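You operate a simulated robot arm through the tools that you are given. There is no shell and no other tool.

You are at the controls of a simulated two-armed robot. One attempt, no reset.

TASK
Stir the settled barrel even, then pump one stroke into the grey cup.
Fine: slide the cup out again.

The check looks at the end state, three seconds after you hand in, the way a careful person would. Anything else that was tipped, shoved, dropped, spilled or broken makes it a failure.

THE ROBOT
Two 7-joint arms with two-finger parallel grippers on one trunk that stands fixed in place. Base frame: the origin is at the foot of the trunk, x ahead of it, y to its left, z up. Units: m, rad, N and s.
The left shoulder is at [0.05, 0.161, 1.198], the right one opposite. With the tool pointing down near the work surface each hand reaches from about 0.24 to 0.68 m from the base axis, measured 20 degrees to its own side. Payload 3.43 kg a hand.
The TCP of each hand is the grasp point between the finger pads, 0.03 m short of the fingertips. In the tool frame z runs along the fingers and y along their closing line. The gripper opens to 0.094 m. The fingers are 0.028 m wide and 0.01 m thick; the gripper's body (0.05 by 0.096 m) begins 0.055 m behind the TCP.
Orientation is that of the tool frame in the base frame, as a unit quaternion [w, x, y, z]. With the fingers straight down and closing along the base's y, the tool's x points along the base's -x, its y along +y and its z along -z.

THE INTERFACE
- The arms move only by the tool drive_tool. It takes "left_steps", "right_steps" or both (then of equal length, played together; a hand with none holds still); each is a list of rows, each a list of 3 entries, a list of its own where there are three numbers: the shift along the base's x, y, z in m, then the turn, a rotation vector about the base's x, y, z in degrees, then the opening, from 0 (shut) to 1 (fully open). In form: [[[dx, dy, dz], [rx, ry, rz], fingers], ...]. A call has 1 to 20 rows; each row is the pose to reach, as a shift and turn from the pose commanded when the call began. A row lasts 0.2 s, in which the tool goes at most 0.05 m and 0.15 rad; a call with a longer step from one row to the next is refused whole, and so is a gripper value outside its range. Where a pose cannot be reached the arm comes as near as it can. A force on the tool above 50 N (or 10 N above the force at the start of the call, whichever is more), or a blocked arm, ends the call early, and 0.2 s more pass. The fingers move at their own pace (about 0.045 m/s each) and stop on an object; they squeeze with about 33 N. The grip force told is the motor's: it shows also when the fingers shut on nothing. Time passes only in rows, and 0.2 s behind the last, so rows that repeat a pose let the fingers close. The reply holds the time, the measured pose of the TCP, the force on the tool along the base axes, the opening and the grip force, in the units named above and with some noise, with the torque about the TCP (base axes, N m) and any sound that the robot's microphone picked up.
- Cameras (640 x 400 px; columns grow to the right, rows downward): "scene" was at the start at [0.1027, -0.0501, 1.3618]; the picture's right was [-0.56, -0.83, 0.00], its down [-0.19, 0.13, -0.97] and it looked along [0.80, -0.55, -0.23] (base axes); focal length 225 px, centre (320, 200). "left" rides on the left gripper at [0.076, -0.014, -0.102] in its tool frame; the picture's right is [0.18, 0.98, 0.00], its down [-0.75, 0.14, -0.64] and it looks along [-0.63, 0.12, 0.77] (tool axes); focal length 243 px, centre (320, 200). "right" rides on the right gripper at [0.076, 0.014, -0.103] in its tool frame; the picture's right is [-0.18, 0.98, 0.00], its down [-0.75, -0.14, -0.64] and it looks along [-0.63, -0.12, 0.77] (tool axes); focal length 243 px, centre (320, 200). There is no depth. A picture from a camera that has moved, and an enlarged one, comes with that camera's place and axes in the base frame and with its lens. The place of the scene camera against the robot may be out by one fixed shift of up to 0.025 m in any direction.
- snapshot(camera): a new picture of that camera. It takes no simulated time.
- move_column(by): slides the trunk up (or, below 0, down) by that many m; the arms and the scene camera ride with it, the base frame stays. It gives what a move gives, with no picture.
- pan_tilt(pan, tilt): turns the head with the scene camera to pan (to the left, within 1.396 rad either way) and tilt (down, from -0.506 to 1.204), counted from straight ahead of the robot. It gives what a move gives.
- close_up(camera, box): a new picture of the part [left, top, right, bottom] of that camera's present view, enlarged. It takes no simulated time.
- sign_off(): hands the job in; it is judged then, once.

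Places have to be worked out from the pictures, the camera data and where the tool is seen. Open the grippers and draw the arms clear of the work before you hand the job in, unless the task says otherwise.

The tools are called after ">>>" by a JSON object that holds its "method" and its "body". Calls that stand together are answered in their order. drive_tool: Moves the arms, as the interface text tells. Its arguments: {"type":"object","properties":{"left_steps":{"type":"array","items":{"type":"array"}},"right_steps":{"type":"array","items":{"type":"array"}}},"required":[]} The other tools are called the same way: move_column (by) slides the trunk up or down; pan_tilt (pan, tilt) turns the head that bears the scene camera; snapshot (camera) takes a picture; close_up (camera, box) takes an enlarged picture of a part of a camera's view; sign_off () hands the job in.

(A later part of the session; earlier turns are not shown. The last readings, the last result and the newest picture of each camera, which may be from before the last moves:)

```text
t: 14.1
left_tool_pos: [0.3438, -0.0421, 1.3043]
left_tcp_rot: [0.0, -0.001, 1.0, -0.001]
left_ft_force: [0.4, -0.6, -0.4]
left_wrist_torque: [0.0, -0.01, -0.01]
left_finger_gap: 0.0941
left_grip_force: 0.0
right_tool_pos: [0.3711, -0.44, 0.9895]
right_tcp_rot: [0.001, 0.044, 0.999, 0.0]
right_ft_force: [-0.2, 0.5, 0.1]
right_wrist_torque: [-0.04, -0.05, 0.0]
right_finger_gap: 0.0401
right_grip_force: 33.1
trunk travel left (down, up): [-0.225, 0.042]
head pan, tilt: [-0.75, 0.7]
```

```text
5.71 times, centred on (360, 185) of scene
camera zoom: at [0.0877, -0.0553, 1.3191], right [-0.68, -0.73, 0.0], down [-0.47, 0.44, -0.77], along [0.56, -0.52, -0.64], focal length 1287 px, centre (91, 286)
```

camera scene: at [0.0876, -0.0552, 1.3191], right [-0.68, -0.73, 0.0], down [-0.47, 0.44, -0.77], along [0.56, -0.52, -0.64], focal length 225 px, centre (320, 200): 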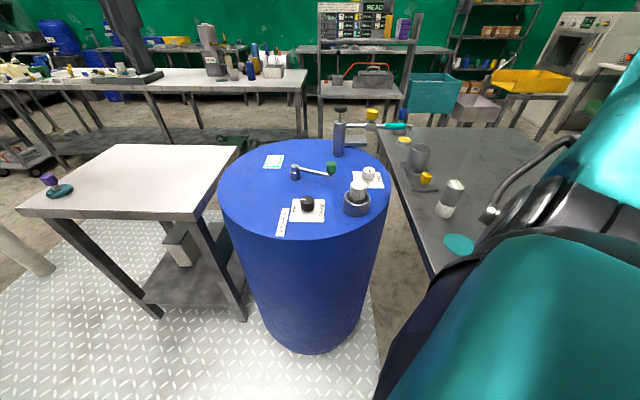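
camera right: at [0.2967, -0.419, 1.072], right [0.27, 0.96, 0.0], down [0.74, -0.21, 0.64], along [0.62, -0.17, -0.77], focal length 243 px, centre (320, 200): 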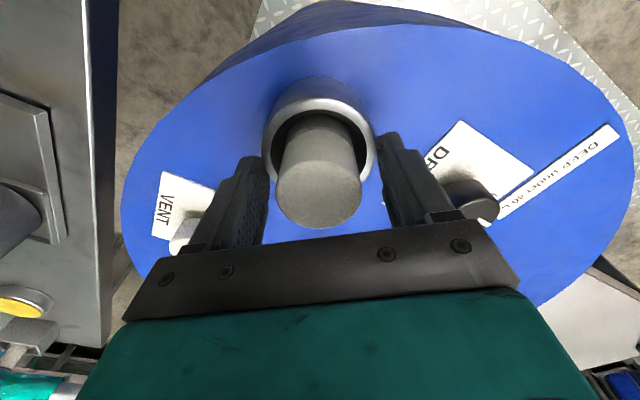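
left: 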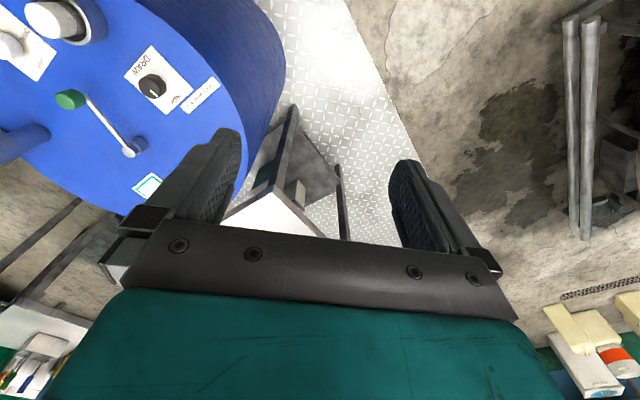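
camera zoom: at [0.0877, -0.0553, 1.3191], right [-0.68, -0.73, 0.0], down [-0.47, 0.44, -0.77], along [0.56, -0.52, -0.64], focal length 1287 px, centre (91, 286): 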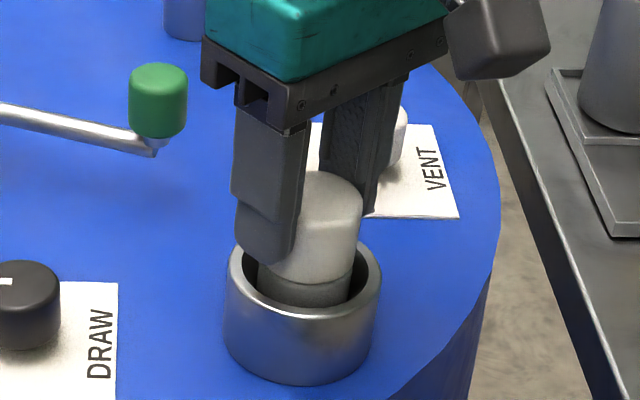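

Gripped on the plug (0.040 m). I lift gently a little and watch the force to see whether it is loose.

>>> {"method": "drive_tool", "body": {"right_steps": [[[0, 0, 0.004], [0, 0, 0], 0.3], [[0, 0, 0.008], [0, 0, 0], 0.3], [[0, 0, 0.012], [0, 0, 0], 0.3]]}}

>>> {"method": "close_up", "body": {"camera": "scene", "box": [320, 150, 400, 220]}}

```text
t: 14.9
left_tool_pos: [0.3452, -0.0426, 1.3058]
left_tcp_rot: [0.0, -0.002, 1.0, -0.001]
left_ft_force: [-0.9, -0.1, 0.0]
left_wrist_torque: [0.05, -0.01, 0.03]
left_finger_gap: 0.0939
left_grip_force: 0.0
right_tool_pos: [0.3725, -0.4389, 1.0014]
right_tcp_rot: [0.002, 0.045, 0.999, 0.0]
right_ft_force: [-0.2, -0.7, -0.9]
right_wrist_torque: [0.01, -0.01, -0.03]
right_finger_gap: 0.0401
right_grip_force: 32.9
trunk travel left (down, up): [-0.225, 0.042]
head pan, tilt: [-0.75, 0.7]
```

```text
5.71 times, centred on (360, 185) of scene
camera zoom: at [0.0877, -0.0554, 1.3191], right [-0.68, -0.73, 0.0], down [-0.47, 0.44, -0.76], along [0.56, -0.52, -0.64], focal length 1287 px, centre (91, 286)
```

zoom: 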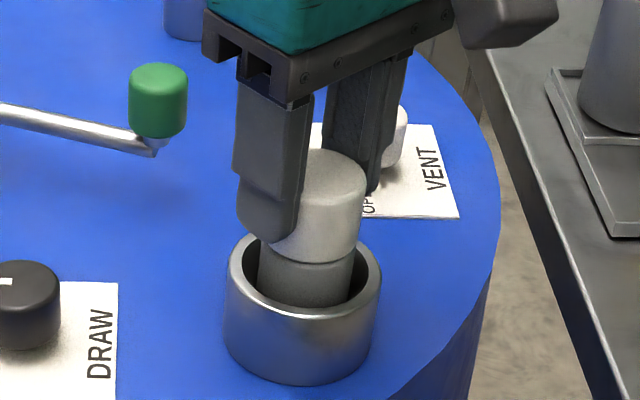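

It comes up freely with barely any weight. I lift it clear of the collar and look at it and into the collar.

>>> {"method": "drive_tool", "body": {"right_steps": [[[0, 0, 0.02], [0, 0, 0], 0.3], [[0, 0, 0.04], [0, 0, 0], 0.3], [[0, 0, 0.06], [0, 0, 0], 0.3], [[0, 0, 0.09], [0, 0, 0], 0.3], [[0, 0, 0.12], [0, 0, 0], 0.3]]}}

>>> {"method": "close_up", "body": {"camera": "scene", "box": [320, 120, 420, 220]}}

>>> {"method": "snapshot", "body": {"camera": "right"}}

```text
t: 16.1
left_tool_pos: [0.3445, -0.0422, 1.3049]
left_tcp_rot: [0.0, -0.001, 1.0, -0.002]
left_ft_force: [0.0, 0.9, -0.1]
left_wrist_torque: [-0.03, -0.02, -0.04]
left_finger_gap: 0.094
left_grip_force: 0.1
right_tool_pos: [0.3728, -0.4381, 1.1206]
right_tcp_rot: [0.0, 0.044, 0.999, 0.001]
right_ft_force: [-0.1, 0.5, -1.6]
right_wrist_torque: [-0.01, 0.03, 0.0]
right_finger_gap: 0.0399
right_grip_force: 33.2
trunk travel left (down, up): [-0.225, 0.042]
head pan, tilt: [-0.75, 0.7]
```

```text
4.00 times, centred on (370, 170) of scene
camera zoom: at [0.0876, -0.0552, 1.3191], right [-0.68, -0.73, 0.0], down [-0.47, 0.44, -0.77], along [0.56, -0.52, -0.64], focal length 901 px, centre (120, 320)
```

zoom: 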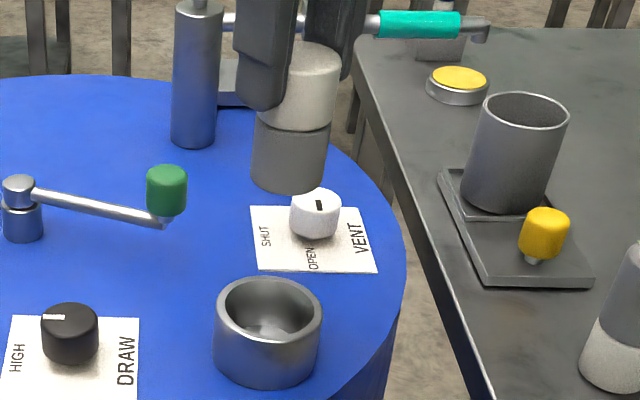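

```text
taken
camera right: at [0.2978, -0.4182, 1.2246], right [0.27, 0.96, 0.0], down [0.74, -0.21, 0.64], along [0.62, -0.17, -0.77], focal length 243 px, centre (320, 200)
```

right: 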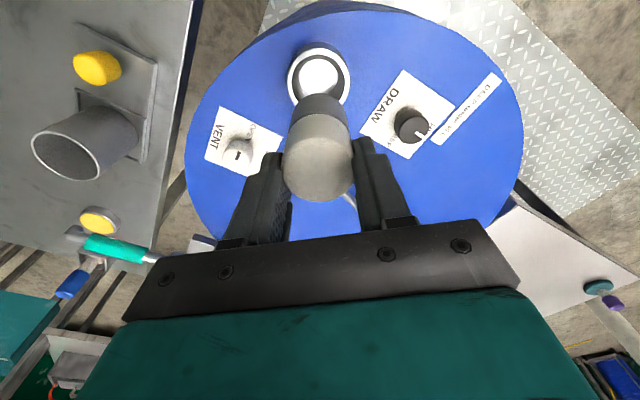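

>>> {"method": "close_up", "body": {"camera": "right", "box": [280, 35, 360, 105]}}

>>> {"method": "close_up", "body": {"camera": "right", "box": [360, 60, 510, 170]}}

>>> {"method": "close_up", "body": {"camera": "right", "box": [270, 90, 370, 210]}}

```text
5.71 times, centred on (320, 70) of right
camera zoom: at [0.2978, -0.4182, 1.2246], right [0.27, 0.96, 0.0], down [0.74, -0.21, 0.64], along [0.62, -0.17, -0.77], focal length 1386 px, centre (320, 943)
```

zoom: 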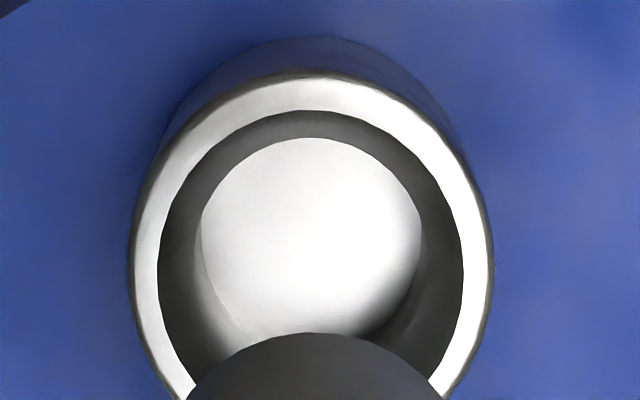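

```text
3.64 times, centred on (435, 115) of right
camera zoom: at [0.2978, -0.4182, 1.2246], right [0.27, 0.96, 0.0], down [0.74, -0.21, 0.64], along [0.62, -0.17, -0.77], focal length 882 px, centre (-98, 509)
```

zoom: 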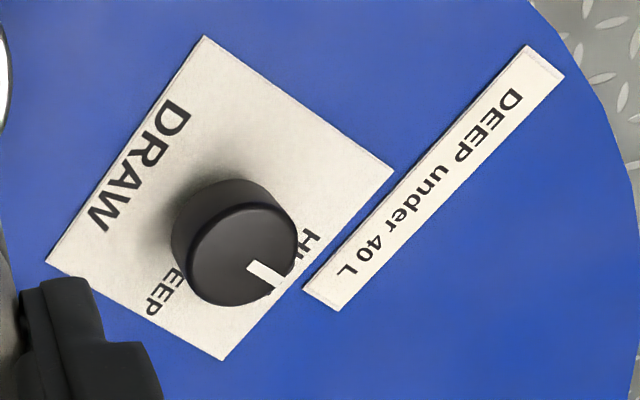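

```text
3.33 times, centred on (320, 150) of right
camera zoom: at [0.2978, -0.4182, 1.2246], right [0.27, 0.96, 0.0], down [0.74, -0.21, 0.64], along [0.62, -0.17, -0.77], focal length 809 px, centre (320, 367)
```

zoom: 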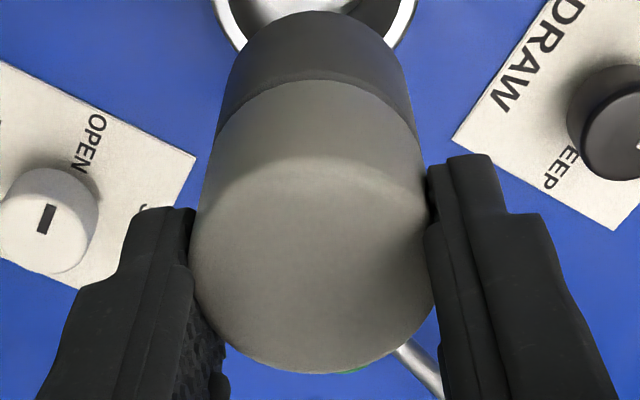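

The collar is an empty cup with a flat floor, so it does look like the gauge's seat. I carry the plug to a free spot on the bench near (0.10, -0.63), clear of the gauge and the teal disc.

>>> {"method": "drive_tool", "body": {"right_steps": [[[-0.034, -0.024, 0.02], [0, 0, -7], 0.3], [[-0.068, -0.048, 0.03], [0, 0, -14], 0.3], [[-0.102, -0.072, 0.03], [0, 0, -21], 0.3], [[-0.136, -0.096, 0.03], [0, 0, -28], 0.3], [[-0.17, -0.12, 0.03], [0, 0, -35], 0.3], [[-0.204, -0.144, 0.03], [0, 0, -42], 0.3], [[-0.238, -0.168, 0.03], [0, 0, -49], 0.3], [[-0.273, -0.192, 0.03], [0, 0, -55], 0.3]]}}

>>> {"method": "snapshot", "body": {"camera": "right"}}

>>> {"method": "snapshot", "body": {"camera": "scene"}}

```text
t: 17.9
left_tool_pos: [0.344, -0.0422, 1.305]
left_tcp_rot: [0.001, 0.0, 1.0, -0.001]
left_ft_force: [0.1, -0.3, 0.7]
left_wrist_torque: [0.02, -0.04, -0.01]
left_finger_gap: 0.094
left_grip_force: 0.1
right_tool_pos: [0.0987, -0.6322, 1.1505]
right_tcp_rot: [0.0, 0.502, 0.865, 0.001]
right_ft_force: [0.1, -0.3, -0.5]
right_wrist_torque: [-0.01, -0.03, -0.02]
right_finger_gap: 0.0395
right_grip_force: 33.1
trunk travel left (down, up): [-0.225, 0.042]
head pan, tilt: [-0.75, 0.7]
```

```text
taken
camera right: at [0.0725, -0.5602, 1.2547], right [0.94, 0.33, 0.0], down [0.25, -0.72, 0.64], along [0.21, -0.61, -0.77], focal length 243 px, centre (320, 200)
```

right: 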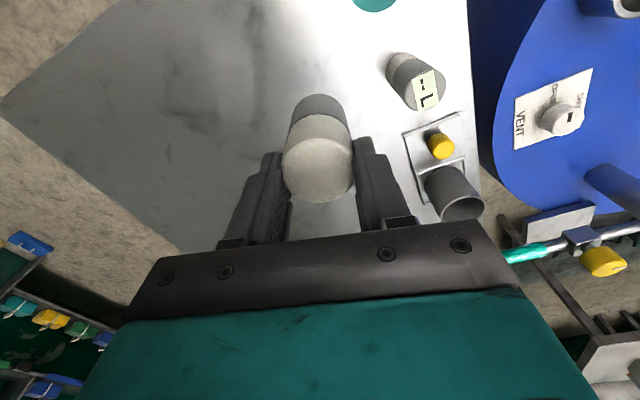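

```text
taken
camera scene: at [0.0874, -0.0555, 1.3191], right [-0.68, -0.73, 0.0], down [-0.47, 0.44, -0.77], along [0.56, -0.52, -0.64], focal length 225 px, centre (320, 200)
```

scene: 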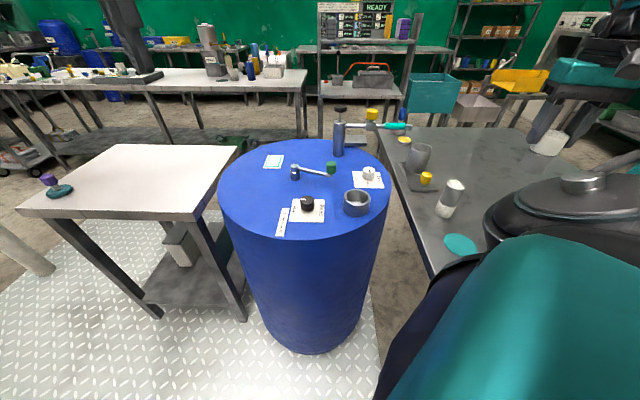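

The spot below is bare bench. I descend in two stages, small at the end to feel contact.

>>> {"method": "drive_tool", "body": {"right_steps": [[[0, 0, -0.04], [0, 0, 0], 0.3], [[0, 0, -0.08], [0, 0, 0], 0.3], [[0, 0, -0.12], [0, 0, 0], 0.3], [[0, 0, -0.14], [0, 0, 0], 0.3]]}}

>>> {"method": "drive_tool", "body": {"right_steps": [[[0, 0, -0.004], [0, 0, 0], 0.3], [[0, 0, -0.008], [0, 0, 0], 0.3], [[0, 0, -0.012], [0, 0, 0], 0.3]]}}

>>> {"method": "snapshot", "body": {"camera": "right"}}

```text
t: 18.9
left_tool_pos: [0.345, -0.0422, 1.3052]
left_tcp_rot: [0.0, -0.001, 1.0, -0.001]
left_ft_force: [-0.9, -0.2, 0.4]
left_wrist_torque: [-0.02, -0.01, -0.01]
left_finger_gap: 0.0939
left_grip_force: 0.0
right_tool_pos: [0.0993, -0.6312, 1.011]
right_tcp_rot: [0.001, 0.501, 0.865, 0.0]
right_ft_force: [-0.3, 1.2, -0.8]
right_wrist_torque: [0.0, 0.05, 0.0]
right_finger_gap: 0.0398
right_grip_force: 32.9
trunk travel left (down, up): [-0.225, 0.042]
head pan, tilt: [-0.75, 0.7]
```

```text
t: 19.7
left_tool_pos: [0.3443, -0.043, 1.3056]
left_tcp_rot: [0.0, -0.001, 1.0, 0.0]
left_ft_force: [0.3, -0.2, 0.6]
left_wrist_torque: [0.0, -0.02, 0.0]
left_finger_gap: 0.0938
left_grip_force: 0.0
right_tool_pos: [0.0982, -0.6322, 0.9972]
right_tcp_rot: [-0.001, 0.501, 0.865, 0.0]
right_ft_force: [0.7, 0.0, -0.2]
right_wrist_torque: [0.01, 0.02, -0.03]
right_finger_gap: 0.0399
right_grip_force: 32.8
trunk travel left (down, up): [-0.225, 0.042]
head pan, tilt: [-0.75, 0.7]
```

```text
taken
camera right: at [0.0725, -0.5598, 1.1026], right [0.94, 0.33, 0.0], down [0.25, -0.72, 0.64], along [0.21, -0.61, -0.77], focal length 243 px, centre (320, 200)
```

right: 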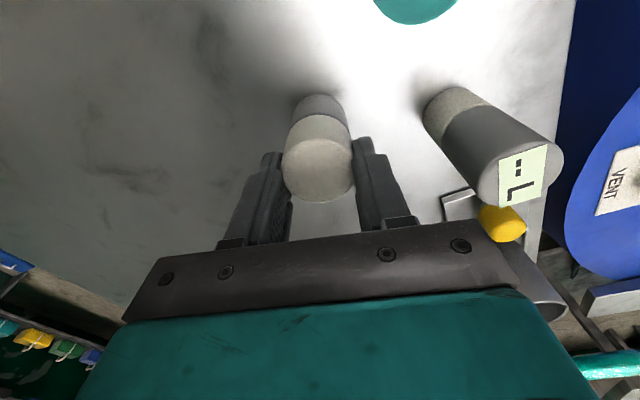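

Still no contact force. I continue down in 3 mm increments.

>>> {"method": "drive_tool", "body": {"right_steps": [[[0, 0, -0.003], [0, 0, 0], 0.3], [[0, 0, -0.006], [0, 0, 0], 0.3]]}}

>>> {"method": "drive_tool", "body": {"right_steps": [[[0, 0, -0.003], [0, 0, 0], 0.3], [[0, 0, -0.005], [0, 0, 0], 0.3]]}}

```text
t: 20.3
left_tool_pos: [0.3443, -0.0418, 1.3048]
left_tcp_rot: [0.0, -0.001, 1.0, 0.0]
left_ft_force: [0.2, -0.4, -0.7]
left_wrist_torque: [0.02, -0.01, 0.02]
left_finger_gap: 0.094
left_grip_force: 0.0
right_tool_pos: [0.0976, -0.6323, 0.9923]
right_tcp_rot: [0.002, 0.5, 0.866, 0.0]
right_ft_force: [0.1, -1.2, -0.5]
right_wrist_torque: [-0.02, 0.0, 0.0]
right_finger_gap: 0.0397
right_grip_force: 33.1
trunk travel left (down, up): [-0.225, 0.042]
head pan, tilt: [-0.75, 0.7]
```

```text
t: 20.9
left_tool_pos: [0.3445, -0.0418, 1.3047]
left_tcp_rot: [-0.001, -0.002, 1.0, -0.001]
left_ft_force: [-0.7, 0.1, -1.2]
left_wrist_torque: [0.0, -0.01, 0.03]
left_finger_gap: 0.094
left_grip_force: 0.1
right_tool_pos: [0.098, -0.6327, 0.9887]
right_tcp_rot: [0.0, 0.5, 0.866, 0.0]
right_ft_force: [-0.6, -0.2, 0.7]
right_wrist_torque: [0.01, -0.01, -0.03]
right_finger_gap: 0.0397
right_grip_force: 33.4
trunk travel left (down, up): [-0.225, 0.042]
head pan, tilt: [-0.75, 0.7]
```

>>> {"method": "drive_tool", "body": {"right_steps": [[[0, 0, -0.003], [0, 0, 0], 0.3], [[0, 0, -0.006], [0, 0, 0], 0.3]]}}

>>> {"method": "close_up", "body": {"camera": "right", "box": [250, 70, 400, 220]}}

>>> {"method": "close_up", "body": {"camera": "scene", "box": [440, 100, 640, 240]}}

```text
t: 21.5
left_tool_pos: [0.3439, -0.0422, 1.3051]
left_tcp_rot: [0.0, -0.001, 1.0, -0.001]
left_ft_force: [-0.1, 0.9, 0.3]
left_wrist_torque: [-0.01, -0.03, 0.0]
left_finger_gap: 0.0939
left_grip_force: 0.1
right_tool_pos: [0.0982, -0.6333, 0.9814]
right_tcp_rot: [-0.001, 0.501, 0.865, 0.0]
right_ft_force: [-0.3, 0.2, 0.0]
right_wrist_torque: [0.04, 0.04, 0.01]
right_finger_gap: 0.0395
right_grip_force: 32.8
trunk travel left (down, up): [-0.225, 0.042]
head pan, tilt: [-0.75, 0.7]
```

```text
2.67 times, centred on (325, 145) of right
camera zoom: at [0.0721, -0.5602, 1.0857], right [0.94, 0.33, 0.0], down [0.25, -0.72, 0.64], along [0.21, -0.61, -0.77], focal length 647 px, centre (307, 347)
```

zoom: 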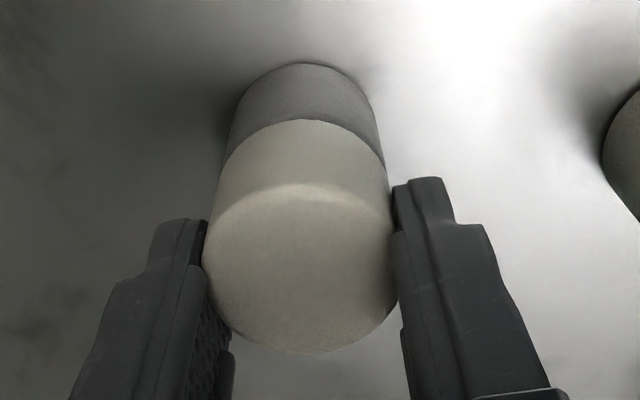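

```text
2.86 times, centred on (540, 170) of scene
camera zoom: at [0.0877, -0.0554, 1.3191], right [-0.68, -0.73, 0.0], down [-0.47, 0.44, -0.76], along [0.56, -0.52, -0.64], focal length 644 px, centre (-309, 286)
```

zoom: 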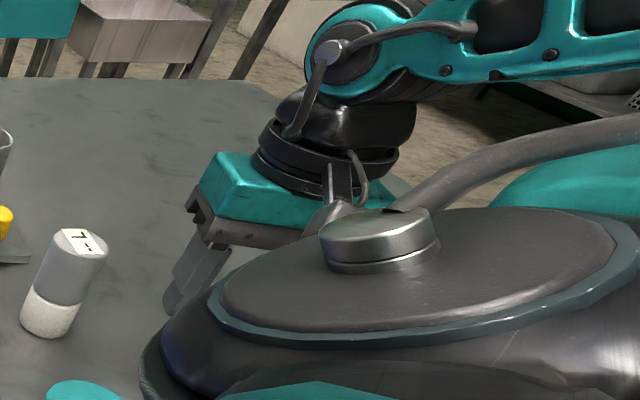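

The contact shadow is tight under the plug; I go on in 2 mm steps.

>>> {"method": "drive_tool", "body": {"right_steps": [[[0, 0, -0.002], [0, 0, 0], 0.3], [[0, 0, -0.004], [0, 0, 0], 0.3]]}}

>>> {"method": "drive_tool", "body": {"right_steps": [[[0, 0, -0.002], [0, 0, 0], 0.3], [[0, 0, -0.004], [0, 0, 0], 0.3]]}}

```text
t: 22.1
left_tool_pos: [0.3432, -0.0409, 1.3058]
left_tcp_rot: [0.001, -0.001, 1.0, -0.002]
left_ft_force: [-0.4, -0.3, -0.6]
left_wrist_torque: [0.03, 0.03, 0.04]
left_finger_gap: 0.0939
left_grip_force: 0.1
right_tool_pos: [0.0985, -0.6332, 0.9805]
right_tcp_rot: [0.003, 0.502, 0.865, -0.002]
right_ft_force: [-1.9, -2.1, 19.1]
right_wrist_torque: [0.06, 0.2, 0.04]
right_finger_gap: 0.0395
right_grip_force: 32.6
trunk travel left (down, up): [-0.225, 0.042]
head pan, tilt: [-0.75, 0.7]
```

```text
t: 22.7
left_tool_pos: [0.3432, -0.0384, 1.3061]
left_tcp_rot: [0.001, -0.001, 1.0, -0.003]
left_ft_force: [-1.2, -0.9, 0.3]
left_wrist_torque: [0.0, -0.01, -0.01]
left_finger_gap: 0.094
left_grip_force: 0.0
right_tool_pos: [0.097, -0.6305, 0.9791]
right_tcp_rot: [0.005, 0.502, 0.865, -0.004]
right_ft_force: [-2.7, -4.3, 43.6]
right_wrist_torque: [0.16, 0.31, -0.01]
right_finger_gap: 0.0397
right_grip_force: 32.9
trunk travel left (down, up): [-0.225, 0.042]
head pan, tilt: [-0.75, 0.7]
```

Contact came at TCP z about 0.9805. I back off 4–5 mm of command to relieve the push, open, and rise.

>>> {"method": "drive_tool", "body": {"right_steps": [[[0, 0, 0.003], [0, 0, 0], 0.3], [[0, 0, 0.0055], [0, 0, 0], 0.3], [[0, 0, 0.0055], [0, 0, 0], 0.6], [[0, 0, 0.0055], [0, 0, 0], 0.8], [[0, 0, 0.0055], [0, 0, 0], 0.8], [[0, 0, 0.0055], [0, 0, 0], 0.8]]}}

>>> {"method": "drive_tool", "body": {"right_steps": [[[0, 0, 0.03], [0, 0, 0], 0.8], [[0, 0, 0.07], [0, 0, 0], 0.8], [[0, 0, 0.11], [0, 0, 0], 1]]}}

>>> {"method": "snapshot", "body": {"camera": "right"}}

```text
t: 24.1
left_tool_pos: [0.3448, -0.0417, 1.3055]
left_tcp_rot: [0.0, -0.001, 1.0, 0.0]
left_ft_force: [0.1, -0.1, -0.7]
left_wrist_torque: [0.0, -0.02, 0.03]
left_finger_gap: 0.0939
left_grip_force: 0.0
right_tool_pos: [0.0995, -0.6322, 0.9795]
right_tcp_rot: [0.0, 0.501, 0.865, 0.0]
right_ft_force: [0.6, -0.1, 0.4]
right_wrist_torque: [0.02, -0.03, 0.0]
right_finger_gap: 0.0751
right_grip_force: 0.1
trunk travel left (down, up): [-0.225, 0.042]
head pan, tilt: [-0.75, 0.7]
```

```text
t: 24.9
left_tool_pos: [0.3429, -0.0409, 1.3051]
left_tcp_rot: [0.0, -0.002, 1.0, -0.002]
left_ft_force: [0.2, 1.0, 0.4]
left_wrist_torque: [0.0, 0.02, -0.01]
left_finger_gap: 0.0939
left_grip_force: 0.0
right_tool_pos: [0.0985, -0.6324, 1.0915]
right_tcp_rot: [0.001, 0.501, 0.866, -0.001]
right_ft_force: [-0.8, 0.3, 0.6]
right_wrist_torque: [-0.01, 0.0, -0.04]
right_finger_gap: 0.0941
right_grip_force: 0.1
trunk travel left (down, up): [-0.225, 0.042]
head pan, tilt: [-0.75, 0.7]
```

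```text
taken
camera right: at [0.0739, -0.56, 1.1948], right [0.94, 0.33, 0.0], down [0.25, -0.72, 0.64], along [0.21, -0.61, -0.77], focal length 243 px, centre (320, 200)
```

right: 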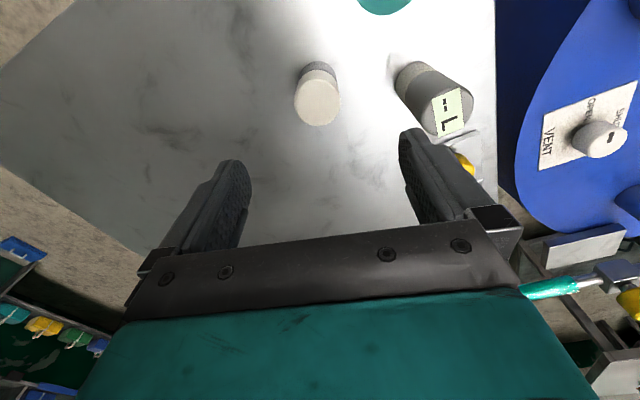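

The plug stands upright on the bench. I move above the gauge at about (0.1975, -0.596), turning the hand so the fingers straddle it along y.

>>> {"method": "drive_tool", "body": {"right_steps": [[[0.015, 0.005, 0.0], [0, 0, 8], 1], [[0.03, 0.01, 0.0], [0, 0, 16], 1], [[0.045, 0.015, 0.0], [0, 0, 24], 1], [[0.06, 0.02, 0.0], [0, 0, 32], 1], [[0.075, 0.027, 0.0], [0, 0, 40], 1], [[0.09, 0.033, 0.0], [0, 0, 48], 1], [[0.099, 0.036, 0.0], [0, 0, 55], 1]]}}

>>> {"method": "snapshot", "body": {"camera": "right"}}

```text
t: 26.5
left_tool_pos: [0.3441, -0.0427, 1.3056]
left_tcp_rot: [0.0, 0.0, 1.0, -0.001]
left_ft_force: [0.2, 0.1, 1.2]
left_wrist_torque: [0.02, 0.01, -0.03]
left_finger_gap: 0.0939
left_grip_force: 0.0
right_tool_pos: [0.2493, -0.5278, 1.1241]
right_tcp_rot: [0.0, 0.044, 0.999, 0.0]
right_ft_force: [0.0, 0.4, 0.7]
right_wrist_torque: [-0.01, -0.01, 0.01]
right_finger_gap: 0.094
right_grip_force: 0.1
right hand out of reach, approached as far as the arm can: row 4, 5, 6, 7
trunk travel left (down, up): [-0.225, 0.042]
head pan, tilt: [-0.75, 0.7]
```

```text
taken
camera right: at [0.1756, -0.5085, 1.2287], right [0.27, 0.96, 0.0], down [0.74, -0.21, 0.64], along [0.62, -0.17, -0.77], focal length 243 px, centre (320, 200)
```

right: 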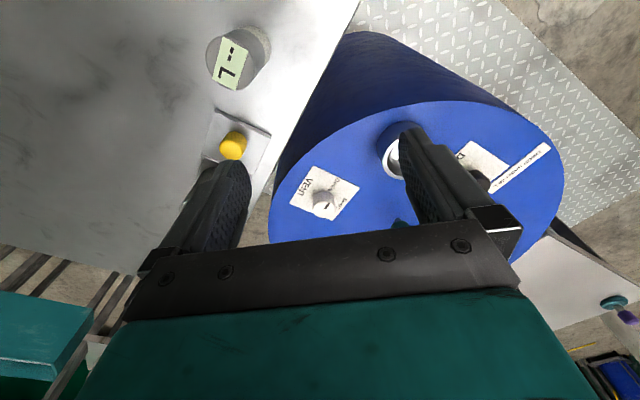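

That yaw isn't reachable there, so I turn back toward -45° and see where the hand ends up.

>>> {"method": "drive_tool", "body": {"right_steps": [[[0, 0, 0], [0, 0, -8], 1], [[0, 0, 0], [0, 0, -16], 1], [[0, 0, 0.0], [0, 0, -24], 1], [[0, 0, 0], [0, 0, -32], 1], [[0, 0, 0.0], [0, 0, -40], 1], [[0, 0, 0.0], [0, 0, -45], 1]]}}

>>> {"method": "snapshot", "body": {"camera": "right"}}

```text
t: 27.9
left_tool_pos: [0.3442, -0.0418, 1.306]
left_tcp_rot: [0.0, -0.002, 1.0, -0.002]
left_ft_force: [-0.5, 0.7, 0.0]
left_wrist_torque: [-0.01, 0.01, 0.02]
left_finger_gap: 0.0938
left_grip_force: 0.0
right_tool_pos: [0.2494, -0.5306, 1.1231]
right_tcp_rot: [0.001, 0.424, 0.906, -0.001]
right_ft_force: [0.4, 0.3, 0.3]
right_wrist_torque: [0.02, 0.0, 0.01]
right_finger_gap: 0.0937
right_grip_force: 0.1
trunk travel left (down, up): [-0.225, 0.042]
head pan, tilt: [-0.75, 0.7]
```

```text
taken
camera right: at [0.2111, -0.4628, 1.2276], right [0.87, 0.49, 0.0], down [0.37, -0.67, 0.64], along [0.31, -0.56, -0.77], focal length 243 px, centre (320, 200)
```

right: 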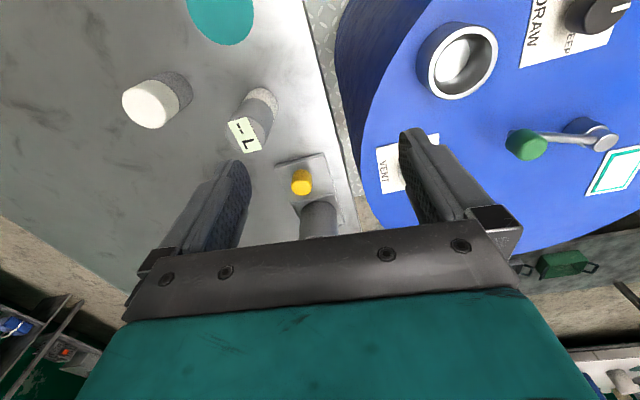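

The gauge refines to (0.198, -0.595), top z about 0.991. I move over it at this yaw and lower to just above it.

>>> {"method": "drive_tool", "body": {"right_steps": [[[-0.02, -0.025, 0], [0, 0, 0], 1], [[-0.04, -0.05, 0], [0, 0, 0], 1], [[-0.0514, -0.0644, -0.02], [0, 0, 0], 1], [[-0.0514, -0.0644, -0.05], [0, 0, 0], 1], [[-0.0514, -0.0644, -0.08], [0, 0, 0], 1]]}}

>>> {"method": "snapshot", "body": {"camera": "right"}}

```text
t: 29.1
left_tool_pos: [0.3448, -0.0435, 1.3058]
left_tcp_rot: [0.0, -0.001, 1.0, 0.001]
left_ft_force: [-0.8, 0.3, 0.3]
left_wrist_torque: [-0.01, 0.0, 0.02]
left_finger_gap: 0.0936
left_grip_force: 0.0
right_tool_pos: [0.1981, -0.5961, 1.044]
right_tcp_rot: [0.002, 0.424, 0.906, 0.001]
right_ft_force: [-0.8, 0.0, -0.2]
right_wrist_torque: [-0.01, 0.01, 0.02]
right_finger_gap: 0.0939
right_grip_force: 0.0
trunk travel left (down, up): [-0.225, 0.042]
head pan, tilt: [-0.75, 0.7]
```

```text
taken
camera right: at [0.1598, -0.5286, 1.148], right [0.87, 0.49, 0.0], down [0.37, -0.67, 0.64], along [0.32, -0.56, -0.77], focal length 243 px, centre (320, 200)
```

right: 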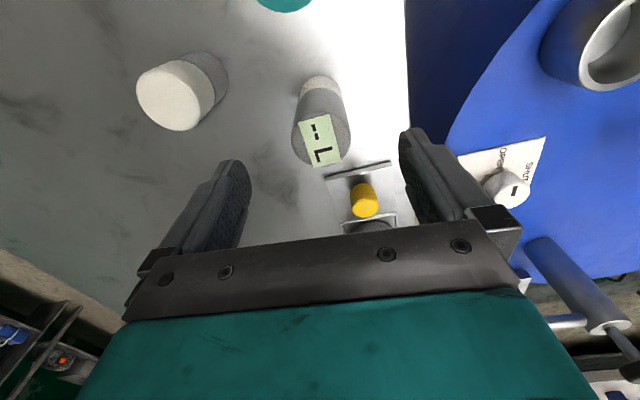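

The gauge is centred between the fingers. I lower to TCP z about 0.985 and close.

>>> {"method": "drive_tool", "body": {"right_steps": [[[0, 0.001, -0.02], [0, 0, 0], 1], [[0, 0.001, -0.04], [0, 0, 0], 1], [[0, 0.001, -0.058], [0, 0, 0], 1], [[0, 0.001, -0.058], [0, 0, 0], 0.7], [[0, 0.001, -0.058], [0, 0, 0], 0.5], [[0, 0.001, -0.058], [0, 0, 0], 0.3], [[0, 0.001, -0.058], [0, 0, 0], 0.3], [[0, 0.001, -0.058], [0, 0, 0], 0.3], [[0, 0.001, -0.058], [0, 0, 0], 0.3]]}}

>>> {"method": "snapshot", "body": {"camera": "right"}}

```text
t: 31.1
left_tool_pos: [0.3441, -0.0419, 1.3053]
left_tcp_rot: [0.0, 0.0, 1.0, 0.0]
left_ft_force: [0.1, -0.2, -0.3]
left_wrist_torque: [0.0, 0.0, 0.02]
left_finger_gap: 0.0939
left_grip_force: 0.0
right_tool_pos: [0.1965, -0.594, 0.9863]
right_tcp_rot: [0.0, 0.424, 0.906, 0.0]
right_ft_force: [0.2, -0.8, 0.0]
right_wrist_torque: [0.02, 0.02, 0.0]
right_finger_gap: 0.0407
right_grip_force: 32.9
trunk travel left (down, up): [-0.225, 0.042]
head pan, tilt: [-0.75, 0.7]
```

```text
taken
camera right: at [0.1585, -0.5269, 1.0904], right [0.87, 0.49, 0.0], down [0.37, -0.67, 0.64], along [0.32, -0.56, -0.77], focal length 243 px, centre (320, 200)
```

right: 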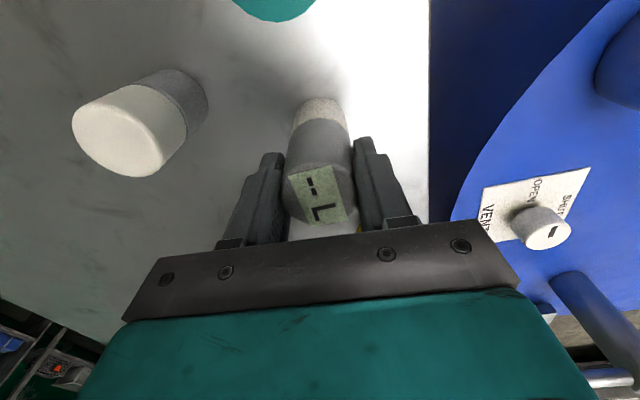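

Gripped at 0.041 m. I lift the gauge straight up and carry it above the collar at (0.371, -0.4395).

>>> {"method": "drive_tool", "body": {"right_steps": [[[0, 0, 0.03], [0, 0, 0], 0.3], [[0, 0, 0.07], [0, 0, 0], 0.3], [[0, 0, 0.11], [0, 0, 0], 0.3], [[0.03, 0.026, 0.13], [0, 0, 0], 0.3], [[0.06, 0.053, 0.13], [0, 0, 5], 0.3], [[0.09, 0.08, 0.13], [0, 0, 10], 0.3], [[0.12, 0.106, 0.13], [0, 0, 15], 0.3], [[0.15, 0.133, 0.13], [0, 0, 20], 0.3], [[0.1745, 0.1545, 0.13], [0, 0, 25], 0.3], [[0.1745, 0.1545, 0.13], [0, 0, 25], 0.3]]}}

>>> {"method": "snapshot", "body": {"camera": "right"}}

>>> {"method": "close_up", "body": {"camera": "scene", "box": [310, 110, 430, 220]}}

```text
t: 33.3
left_tool_pos: [0.3433, -0.0411, 1.3043]
left_tcp_rot: [0.0, 0.0, 1.0, 0.0]
left_ft_force: [-1.0, 1.3, -0.8]
left_wrist_torque: [0.02, 0.0, -0.01]
left_finger_gap: 0.094
left_grip_force: 0.0
right_tool_pos: [0.3722, -0.4404, 1.1158]
right_tcp_rot: [0.001, 0.217, 0.976, 0.001]
right_ft_force: [0.7, 0.4, -1.9]
right_wrist_torque: [-0.01, -0.02, 0.0]
right_finger_gap: 0.0407
right_grip_force: 32.7
trunk travel left (down, up): [-0.225, 0.042]
head pan, tilt: [-0.75, 0.7]
```

```text
taken
camera right: at [0.3081, -0.3957, 1.2194], right [0.58, 0.81, 0.0], down [0.62, -0.45, 0.64], along [0.52, -0.37, -0.77], focal length 243 px, centre (320, 200)
```

right: 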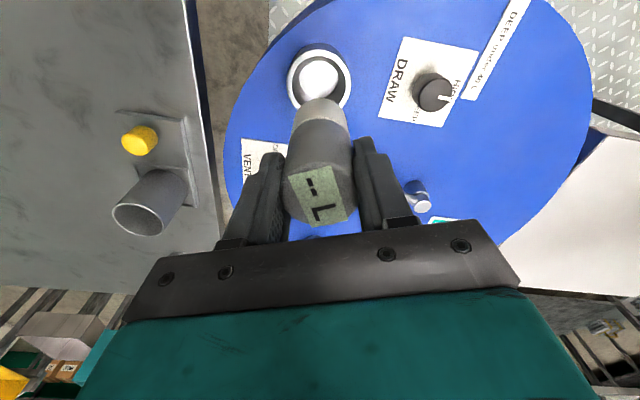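

```text
3.64 times, centred on (370, 165) of scene
camera zoom: at [0.0873, -0.0557, 1.3191], right [-0.68, -0.73, 0.0], down [-0.47, 0.44, -0.76], along [0.56, -0.52, -0.64], focal length 819 px, centre (138, 327)
```

zoom: 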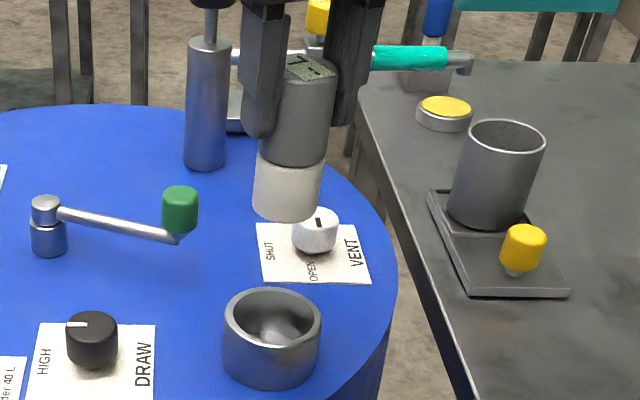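

>>> {"method": "close_up", "body": {"camera": "right", "box": [270, 30, 370, 130]}}

```text
4.00 times, centred on (320, 80) of right
camera zoom: at [0.3081, -0.3957, 1.2194], right [0.58, 0.81, 0.0], down [0.62, -0.45, 0.64], along [0.52, -0.37, -0.77], focal length 970 px, centre (320, 680)
```

zoom: 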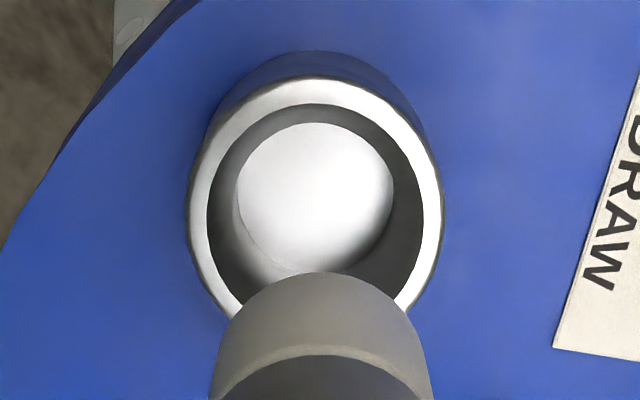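

The collar rim refines to a centre of about (0.3655, -0.438) at z 0.935. I shift a few mm and lower to just above the rim to verify.

>>> {"method": "drive_tool", "body": {"right_steps": [[[-0.006, 0.002, -0.02], [0, 0, 0], 0.3], [[-0.006, 0.002, -0.05], [0, 0, 0], 0.3], [[-0.006, 0.002, -0.074], [0, 0, 0], 0.3]]}}

>>> {"method": "close_up", "body": {"camera": "right", "box": [250, 40, 390, 220]}}

>>> {"method": "close_up", "body": {"camera": "scene", "box": [320, 140, 400, 220]}}

```text
t: 34.1
left_tool_pos: [0.344, -0.042, 1.3058]
left_tcp_rot: [0.0, -0.001, 1.0, 0.0]
left_ft_force: [0.8, 0.2, -0.6]
left_wrist_torque: [0.0, -0.02, -0.03]
left_finger_gap: 0.0942
left_grip_force: 0.1
right_tool_pos: [0.3664, -0.4382, 1.0405]
right_tcp_rot: [0.001, 0.218, 0.976, 0.001]
right_ft_force: [0.0, 0.8, -0.3]
right_wrist_torque: [-0.02, 0.0, 0.03]
right_finger_gap: 0.0409
right_grip_force: 32.7
trunk travel left (down, up): [-0.225, 0.042]
head pan, tilt: [-0.75, 0.7]
```

```text
2.22 times, centred on (320, 130) of right
camera zoom: at [0.3024, -0.3939, 1.144], right [0.58, 0.81, 0.0], down [0.62, -0.45, 0.64], along [0.52, -0.37, -0.77], focal length 539 px, centre (320, 356)
```

zoom: 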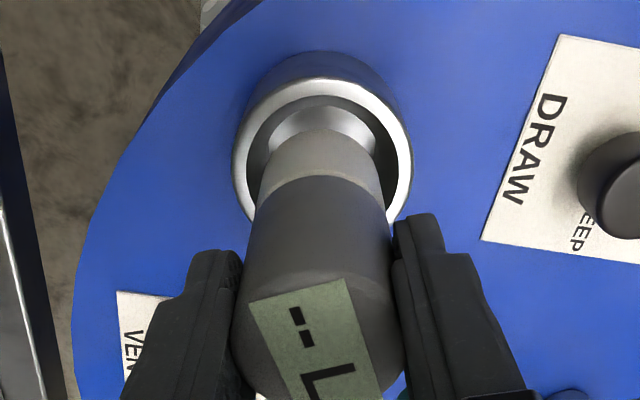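

```text
5.00 times, centred on (360, 180) of scene
camera zoom: at [0.0878, -0.0556, 1.3191], right [-0.68, -0.73, 0.0], down [-0.47, 0.44, -0.76], along [0.56, -0.52, -0.64], focal length 1126 px, centre (120, 300)
```

zoom: 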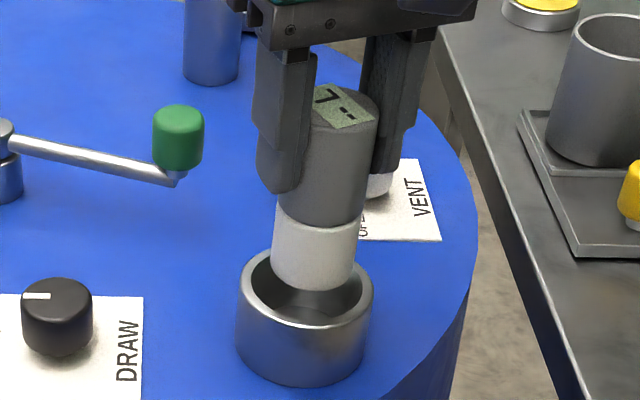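

It appears to be entering the collar cleanly. I lower slowly in steps and watch the forces.

>>> {"method": "drive_tool", "body": {"right_steps": [[[0.001, 0, -0.006], [0, 0, 0], 0.3], [[0.002, 0, -0.012], [0, 0, 0], 0.3], [[0.002, 0, -0.018], [0, 0, 0], 0.3]]}}

>>> {"method": "drive_tool", "body": {"right_steps": [[[0, 0, -0.005], [0, 0, 0], 0.3], [[0, 0, -0.01], [0, 0, 0], 0.3], [[0, 0, -0.015], [0, 0, 0], 0.3], [[0, 0, -0.02], [0, 0, 0], 0.3]]}}

>>> {"method": "close_up", "body": {"camera": "right", "box": [250, 40, 390, 220]}}

>>> {"method": "close_up", "body": {"camera": "scene", "box": [320, 140, 400, 220]}}

```text
t: 34.9
left_tool_pos: [0.3439, -0.0427, 1.3054]
left_tcp_rot: [0.0, -0.001, 1.0, -0.001]
left_ft_force: [-0.2, 0.5, -0.1]
left_wrist_torque: [0.01, -0.01, -0.01]
left_finger_gap: 0.0943
left_grip_force: 0.1
right_tool_pos: [0.3669, -0.4372, 1.0234]
right_tcp_rot: [0.0, 0.218, 0.976, 0.0]
right_ft_force: [0.3, -0.4, -0.5]
right_wrist_torque: [0.02, 0.03, -0.03]
right_finger_gap: 0.0408
right_grip_force: 32.8
trunk travel left (down, up): [-0.225, 0.042]
head pan, tilt: [-0.75, 0.7]
```

```text
t: 35.9
left_tool_pos: [0.3458, -0.041, 1.3054]
left_tcp_rot: [0.0, -0.001, 1.0, -0.001]
left_ft_force: [0.2, -0.7, -0.2]
left_wrist_torque: [0.0, 0.04, 0.02]
left_finger_gap: 0.0939
left_grip_force: 0.1
right_tool_pos: [0.3685, -0.4379, 1.0048]
right_tcp_rot: [0.001, 0.217, 0.976, 0.0]
right_ft_force: [-0.2, -0.2, -0.7]
right_wrist_torque: [0.01, -0.03, 0.01]
right_finger_gap: 0.0406
right_grip_force: 33.1
trunk travel left (down, up): [-0.225, 0.042]
head pan, tilt: [-0.75, 0.7]
```

```text
2.22 times, centred on (320, 130) of right
camera zoom: at [0.3048, -0.3936, 1.1077], right [0.58, 0.81, 0.0], down [0.62, -0.45, 0.64], along [0.52, -0.37, -0.77], focal length 539 px, centre (320, 356)
```

zoom: 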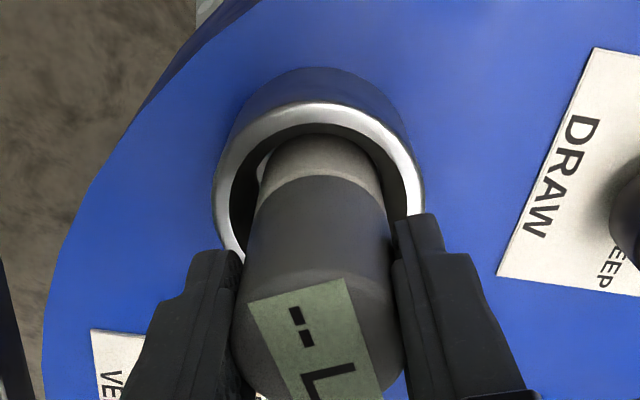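

```text
5.00 times, centred on (360, 180) of scene
camera zoom: at [0.0878, -0.0555, 1.3191], right [-0.68, -0.73, 0.0], down [-0.47, 0.44, -0.76], along [0.56, -0.52, -0.64], focal length 1126 px, centre (120, 300)
```

zoom: 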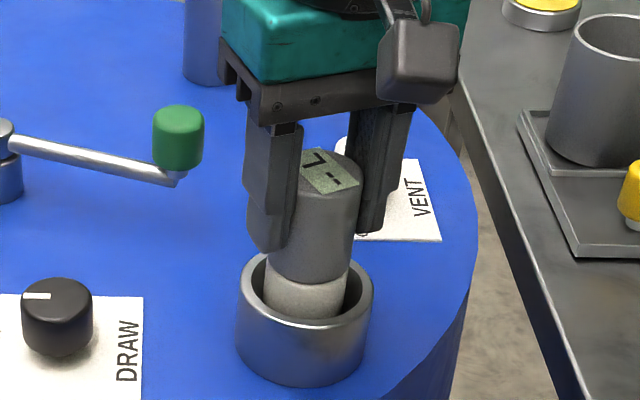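

It's going in without contact; the display is still "-- L". I continue down in small steps to the floor.

>>> {"method": "drive_tool", "body": {"right_steps": [[[0, 0, -0.003], [0, 0, 0], 0.3], [[0, 0, -0.006], [0, 0, 0], 0.3], [[0, 0, -0.008], [0, 0, 0], 0.3]]}}

>>> {"method": "drive_tool", "body": {"right_steps": [[[0, 0, -0.002], [0, 0, 0], 0.3], [[0, 0, -0.004], [0, 0, 0], 0.3]]}}

>>> {"method": "close_up", "body": {"camera": "right", "box": [250, 40, 390, 220]}}

```text
t: 36.7
left_tool_pos: [0.3437, -0.0415, 1.305]
left_tcp_rot: [0.0, -0.001, 1.0, 0.0]
left_ft_force: [-1.3, -0.1, -0.2]
left_wrist_torque: [0.0, 0.0, -0.02]
left_finger_gap: 0.0937
left_grip_force: 0.0
right_tool_pos: [0.3669, -0.4374, 0.9959]
right_tcp_rot: [0.001, 0.217, 0.976, 0.001]
right_ft_force: [0.1, 0.3, -1.6]
right_wrist_torque: [-0.01, 0.02, 0.03]
right_finger_gap: 0.0407
right_grip_force: 32.8
trunk travel left (down, up): [-0.225, 0.042]
head pan, tilt: [-0.75, 0.7]
```

```text
t: 37.3
left_tool_pos: [0.3433, -0.0419, 1.3071]
left_tcp_rot: [0.002, -0.001, 1.0, -0.002]
left_ft_force: [-0.2, -0.8, -0.5]
left_wrist_torque: [-0.01, 0.02, 0.0]
left_finger_gap: 0.094
left_grip_force: 0.1
right_tool_pos: [0.3682, -0.4357, 0.9952]
right_tcp_rot: [0.003, 0.216, 0.976, -0.001]
right_ft_force: [-3.0, -1.0, 14.4]
right_wrist_torque: [0.03, 0.4, 0.0]
right_finger_gap: 0.0408
right_grip_force: 32.9
trunk travel left (down, up): [-0.225, 0.042]
head pan, tilt: [-0.75, 0.7]
```

```text
2.22 times, centred on (320, 130) of right
camera zoom: at [0.3044, -0.3919, 1.0978], right [0.58, 0.81, 0.0], down [0.62, -0.45, 0.65], along [0.52, -0.38, -0.76], focal length 539 px, centre (320, 356)
```

zoom: 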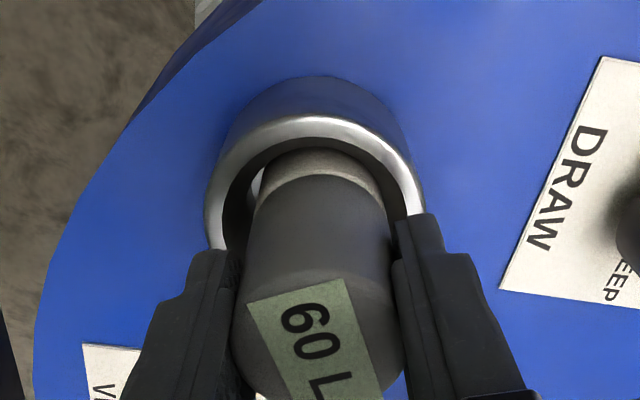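

The display now shows a number, apparently "60 L". I zoom in to make sure.

>>> {"method": "close_up", "body": {"camera": "right", "box": [295, 155, 350, 215]}}

>>> {"method": "close_up", "body": {"camera": "scene", "box": [340, 160, 390, 210]}}

```text
6.67 times, centred on (322, 185) of right
camera zoom: at [0.3044, -0.3919, 1.0978], right [0.58, 0.81, 0.0], down [0.62, -0.45, 0.65], along [0.52, -0.38, -0.76], focal length 1618 px, centre (303, 300)
```

zoom: 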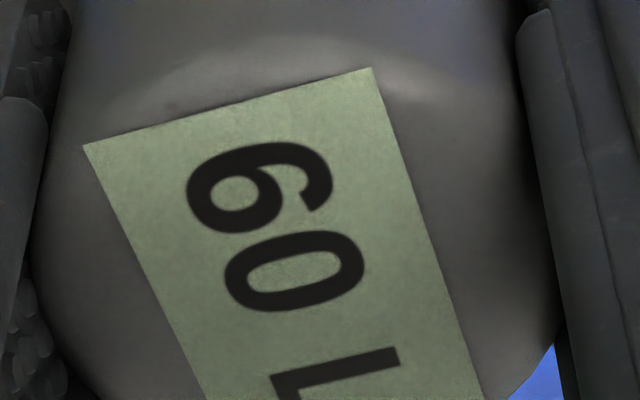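

```text
8.00 times, centred on (365, 185) of scene
camera zoom: at [0.0865, -0.0545, 1.3196], right [-0.68, -0.73, 0.0], down [-0.47, 0.44, -0.77], along [0.56, -0.52, -0.64], focal length 1802 px, centre (-40, 320)
```

zoom: 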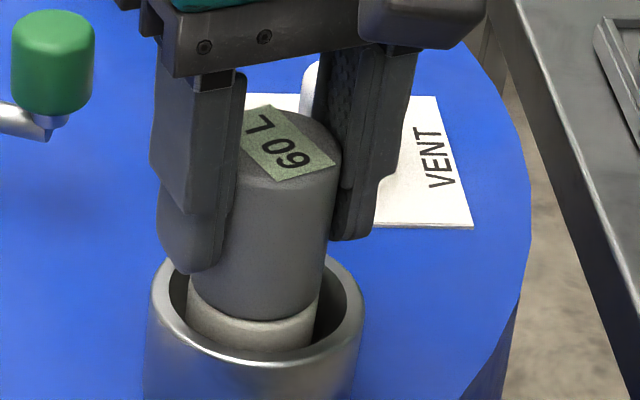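

It reads 60 L, which is above 40 L, so DRAW stays on HIGH as it is. I take the gauge out again and carry it back to its original bench spot (TCP was (0.1965, -0.594), yaw -50°).

>>> {"method": "drive_tool", "body": {"right_steps": [[[0, 0, 0.015], [0, 0, 0], 0.3], [[0, 0, 0.04], [0, 0, 0], 0.3], [[0, 0, 0.08], [0, 0, 0], 0.3], [[0, 0, 0.12], [0, 0, 0], 0.3], [[-0.03, -0.027, 0.13], [0, 0, -5], 0.3], [[-0.06, -0.054, 0.13], [0, 0, -10], 0.3], [[-0.09, -0.081, 0.13], [0, 0, -15], 0.3], [[-0.12, -0.108, 0.13], [0, 0, -20], 0.3], [[-0.15, -0.135, 0.13], [0, 0, -25], 0.3], [[-0.1705, -0.156, 0.13], [0, 0, -25], 0.3], [[-0.1705, -0.156, 0.13], [0, 0, -25], 0.3]]}}

>>> {"method": "snapshot", "body": {"camera": "right"}}

```text
t: 39.7
left_tool_pos: [0.3452, -0.0411, 1.3056]
left_tcp_rot: [0.0, -0.001, 1.0, -0.001]
left_ft_force: [0.0, 0.5, -0.2]
left_wrist_torque: [0.0, 0.0, 0.03]
left_finger_gap: 0.0942
left_grip_force: 0.1
right_tool_pos: [0.1982, -0.5939, 1.1229]
right_tcp_rot: [0.0, 0.423, 0.906, 0.0]
right_ft_force: [-1.0, 0.4, -1.3]
right_wrist_torque: [-0.03, -0.01, 0.02]
right_finger_gap: 0.0406
right_grip_force: 32.7
trunk travel left (down, up): [-0.225, 0.042]
head pan, tilt: [-0.75, 0.7]
```

```text
taken
camera right: at [0.1593, -0.5274, 1.2267], right [0.87, 0.49, 0.0], down [0.37, -0.67, 0.64], along [0.31, -0.56, -0.77], focal length 243 px, centre (320, 200)
```

right: 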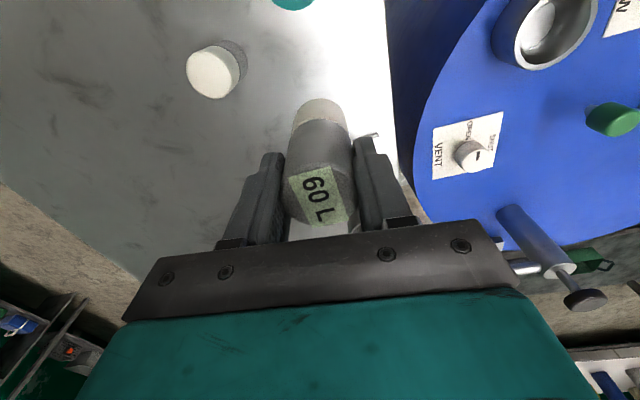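

The gauge keeps its reading of 60 L. I set it back down on the bench, slow at the end (contact expected near TCP z 0.986).

>>> {"method": "drive_tool", "body": {"right_steps": [[[-0.001, 0, -0.04], [0, 0, 0], 0.3], [[-0.001, 0, -0.08], [0, 0, 0], 0.3], [[-0.001, 0, -0.115], [0, 0, 0], 0.3], [[-0.001, 0, -0.13], [0, 0, 0], 0.3], [[-0.001, 0, -0.134], [0, 0, 0], 0.3]]}}

>>> {"method": "drive_tool", "body": {"right_steps": [[[0, 0, -0.002], [0, 0, 0], 0.3], [[0, 0, -0.004], [0, 0, 0], 0.3]]}}

```text
t: 40.9
left_tool_pos: [0.3448, -0.0413, 1.3053]
left_tcp_rot: [0.0, -0.001, 1.0, -0.001]
left_ft_force: [0.2, 0.1, -1.0]
left_wrist_torque: [0.0, -0.03, -0.01]
left_finger_gap: 0.0939
left_grip_force: 0.0
right_tool_pos: [0.1984, -0.5938, 0.9885]
right_tcp_rot: [0.0, 0.423, 0.906, 0.0]
right_ft_force: [-0.1, -0.8, -0.3]
right_wrist_torque: [0.0, -0.03, -0.03]
right_finger_gap: 0.0406
right_grip_force: 32.7
trunk travel left (down, up): [-0.225, 0.042]
head pan, tilt: [-0.75, 0.7]
```

```text
t: 41.5
left_tool_pos: [0.3441, -0.0419, 1.3065]
left_tcp_rot: [0.0, -0.001, 1.0, -0.001]
left_ft_force: [-0.2, 0.3, 0.0]
left_wrist_torque: [-0.01, 0.0, -0.02]
left_finger_gap: 0.0939
left_grip_force: 0.1
right_tool_pos: [0.1985, -0.5935, 0.9863]
right_tcp_rot: [0.003, 0.424, 0.906, -0.002]
right_ft_force: [0.2, -2.8, 11.6]
right_wrist_torque: [-0.11, 0.14, 0.01]
right_finger_gap: 0.0406
right_grip_force: 32.8
trunk travel left (down, up): [-0.225, 0.042]
head pan, tilt: [-0.75, 0.7]
```

Contact felt (about 12 N). I relieve slightly, open the fingers, and rise.

>>> {"method": "drive_tool", "body": {"right_steps": [[[0, 0, 0.0015], [0, 0, 0], 0.35], [[0, 0, 0.0015], [0, 0, 0], 0.6], [[0, 0, 0.0015], [0, 0, 0], 0.9], [[0, 0, 0.0015], [0, 0, 0], 1], [[0, 0, 0.0015], [0, 0, 0], 1], [[0, 0, 0.0015], [0, 0, 0], 1]]}}

>>> {"method": "drive_tool", "body": {"right_steps": [[[0, 0, 0.03], [0, 0, 0], 1], [[0, 0, 0.07], [0, 0, 0], 1], [[0, 0, 0.1], [0, 0, 0], 1]]}}

>>> {"method": "snapshot", "body": {"camera": "right"}}

```text
t: 42.9
left_tool_pos: [0.3455, -0.0421, 1.305]
left_tcp_rot: [0.0, -0.001, 1.0, 0.0]
left_ft_force: [-0.1, 0.4, 0.7]
left_wrist_torque: [-0.02, 0.01, -0.01]
left_finger_gap: 0.0942
left_grip_force: 0.0
right_tool_pos: [0.1976, -0.593, 0.9856]
right_tcp_rot: [0.0, 0.424, 0.906, 0.0]
right_ft_force: [-0.5, 0.5, 0.3]
right_wrist_torque: [0.01, 0.02, 0.01]
right_finger_gap: 0.0937
right_grip_force: 0.0
trunk travel left (down, up): [-0.225, 0.042]
head pan, tilt: [-0.75, 0.7]
```

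```text
t: 43.7
left_tool_pos: [0.3439, -0.0416, 1.3057]
left_tcp_rot: [0.001, -0.001, 1.0, -0.001]
left_ft_force: [-0.1, 0.2, 0.8]
left_wrist_torque: [-0.05, -0.02, 0.03]
left_finger_gap: 0.0939
left_grip_force: 0.0
right_tool_pos: [0.1963, -0.5928, 1.0854]
right_tcp_rot: [0.0, 0.423, 0.906, -0.001]
right_ft_force: [0.8, 0.1, 0.9]
right_wrist_torque: [-0.01, 0.0, -0.01]
right_finger_gap: 0.0938
right_grip_force: 0.1
trunk travel left (down, up): [-0.225, 0.042]
head pan, tilt: [-0.75, 0.7]
```

```text
taken
camera right: at [0.1586, -0.5256, 1.1897], right [0.87, 0.49, 0.0], down [0.38, -0.67, 0.64], along [0.32, -0.56, -0.77], focal length 243 px, centre (320, 200)
```

right: 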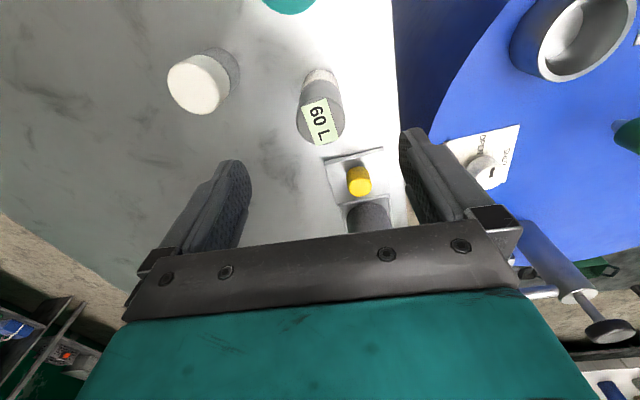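

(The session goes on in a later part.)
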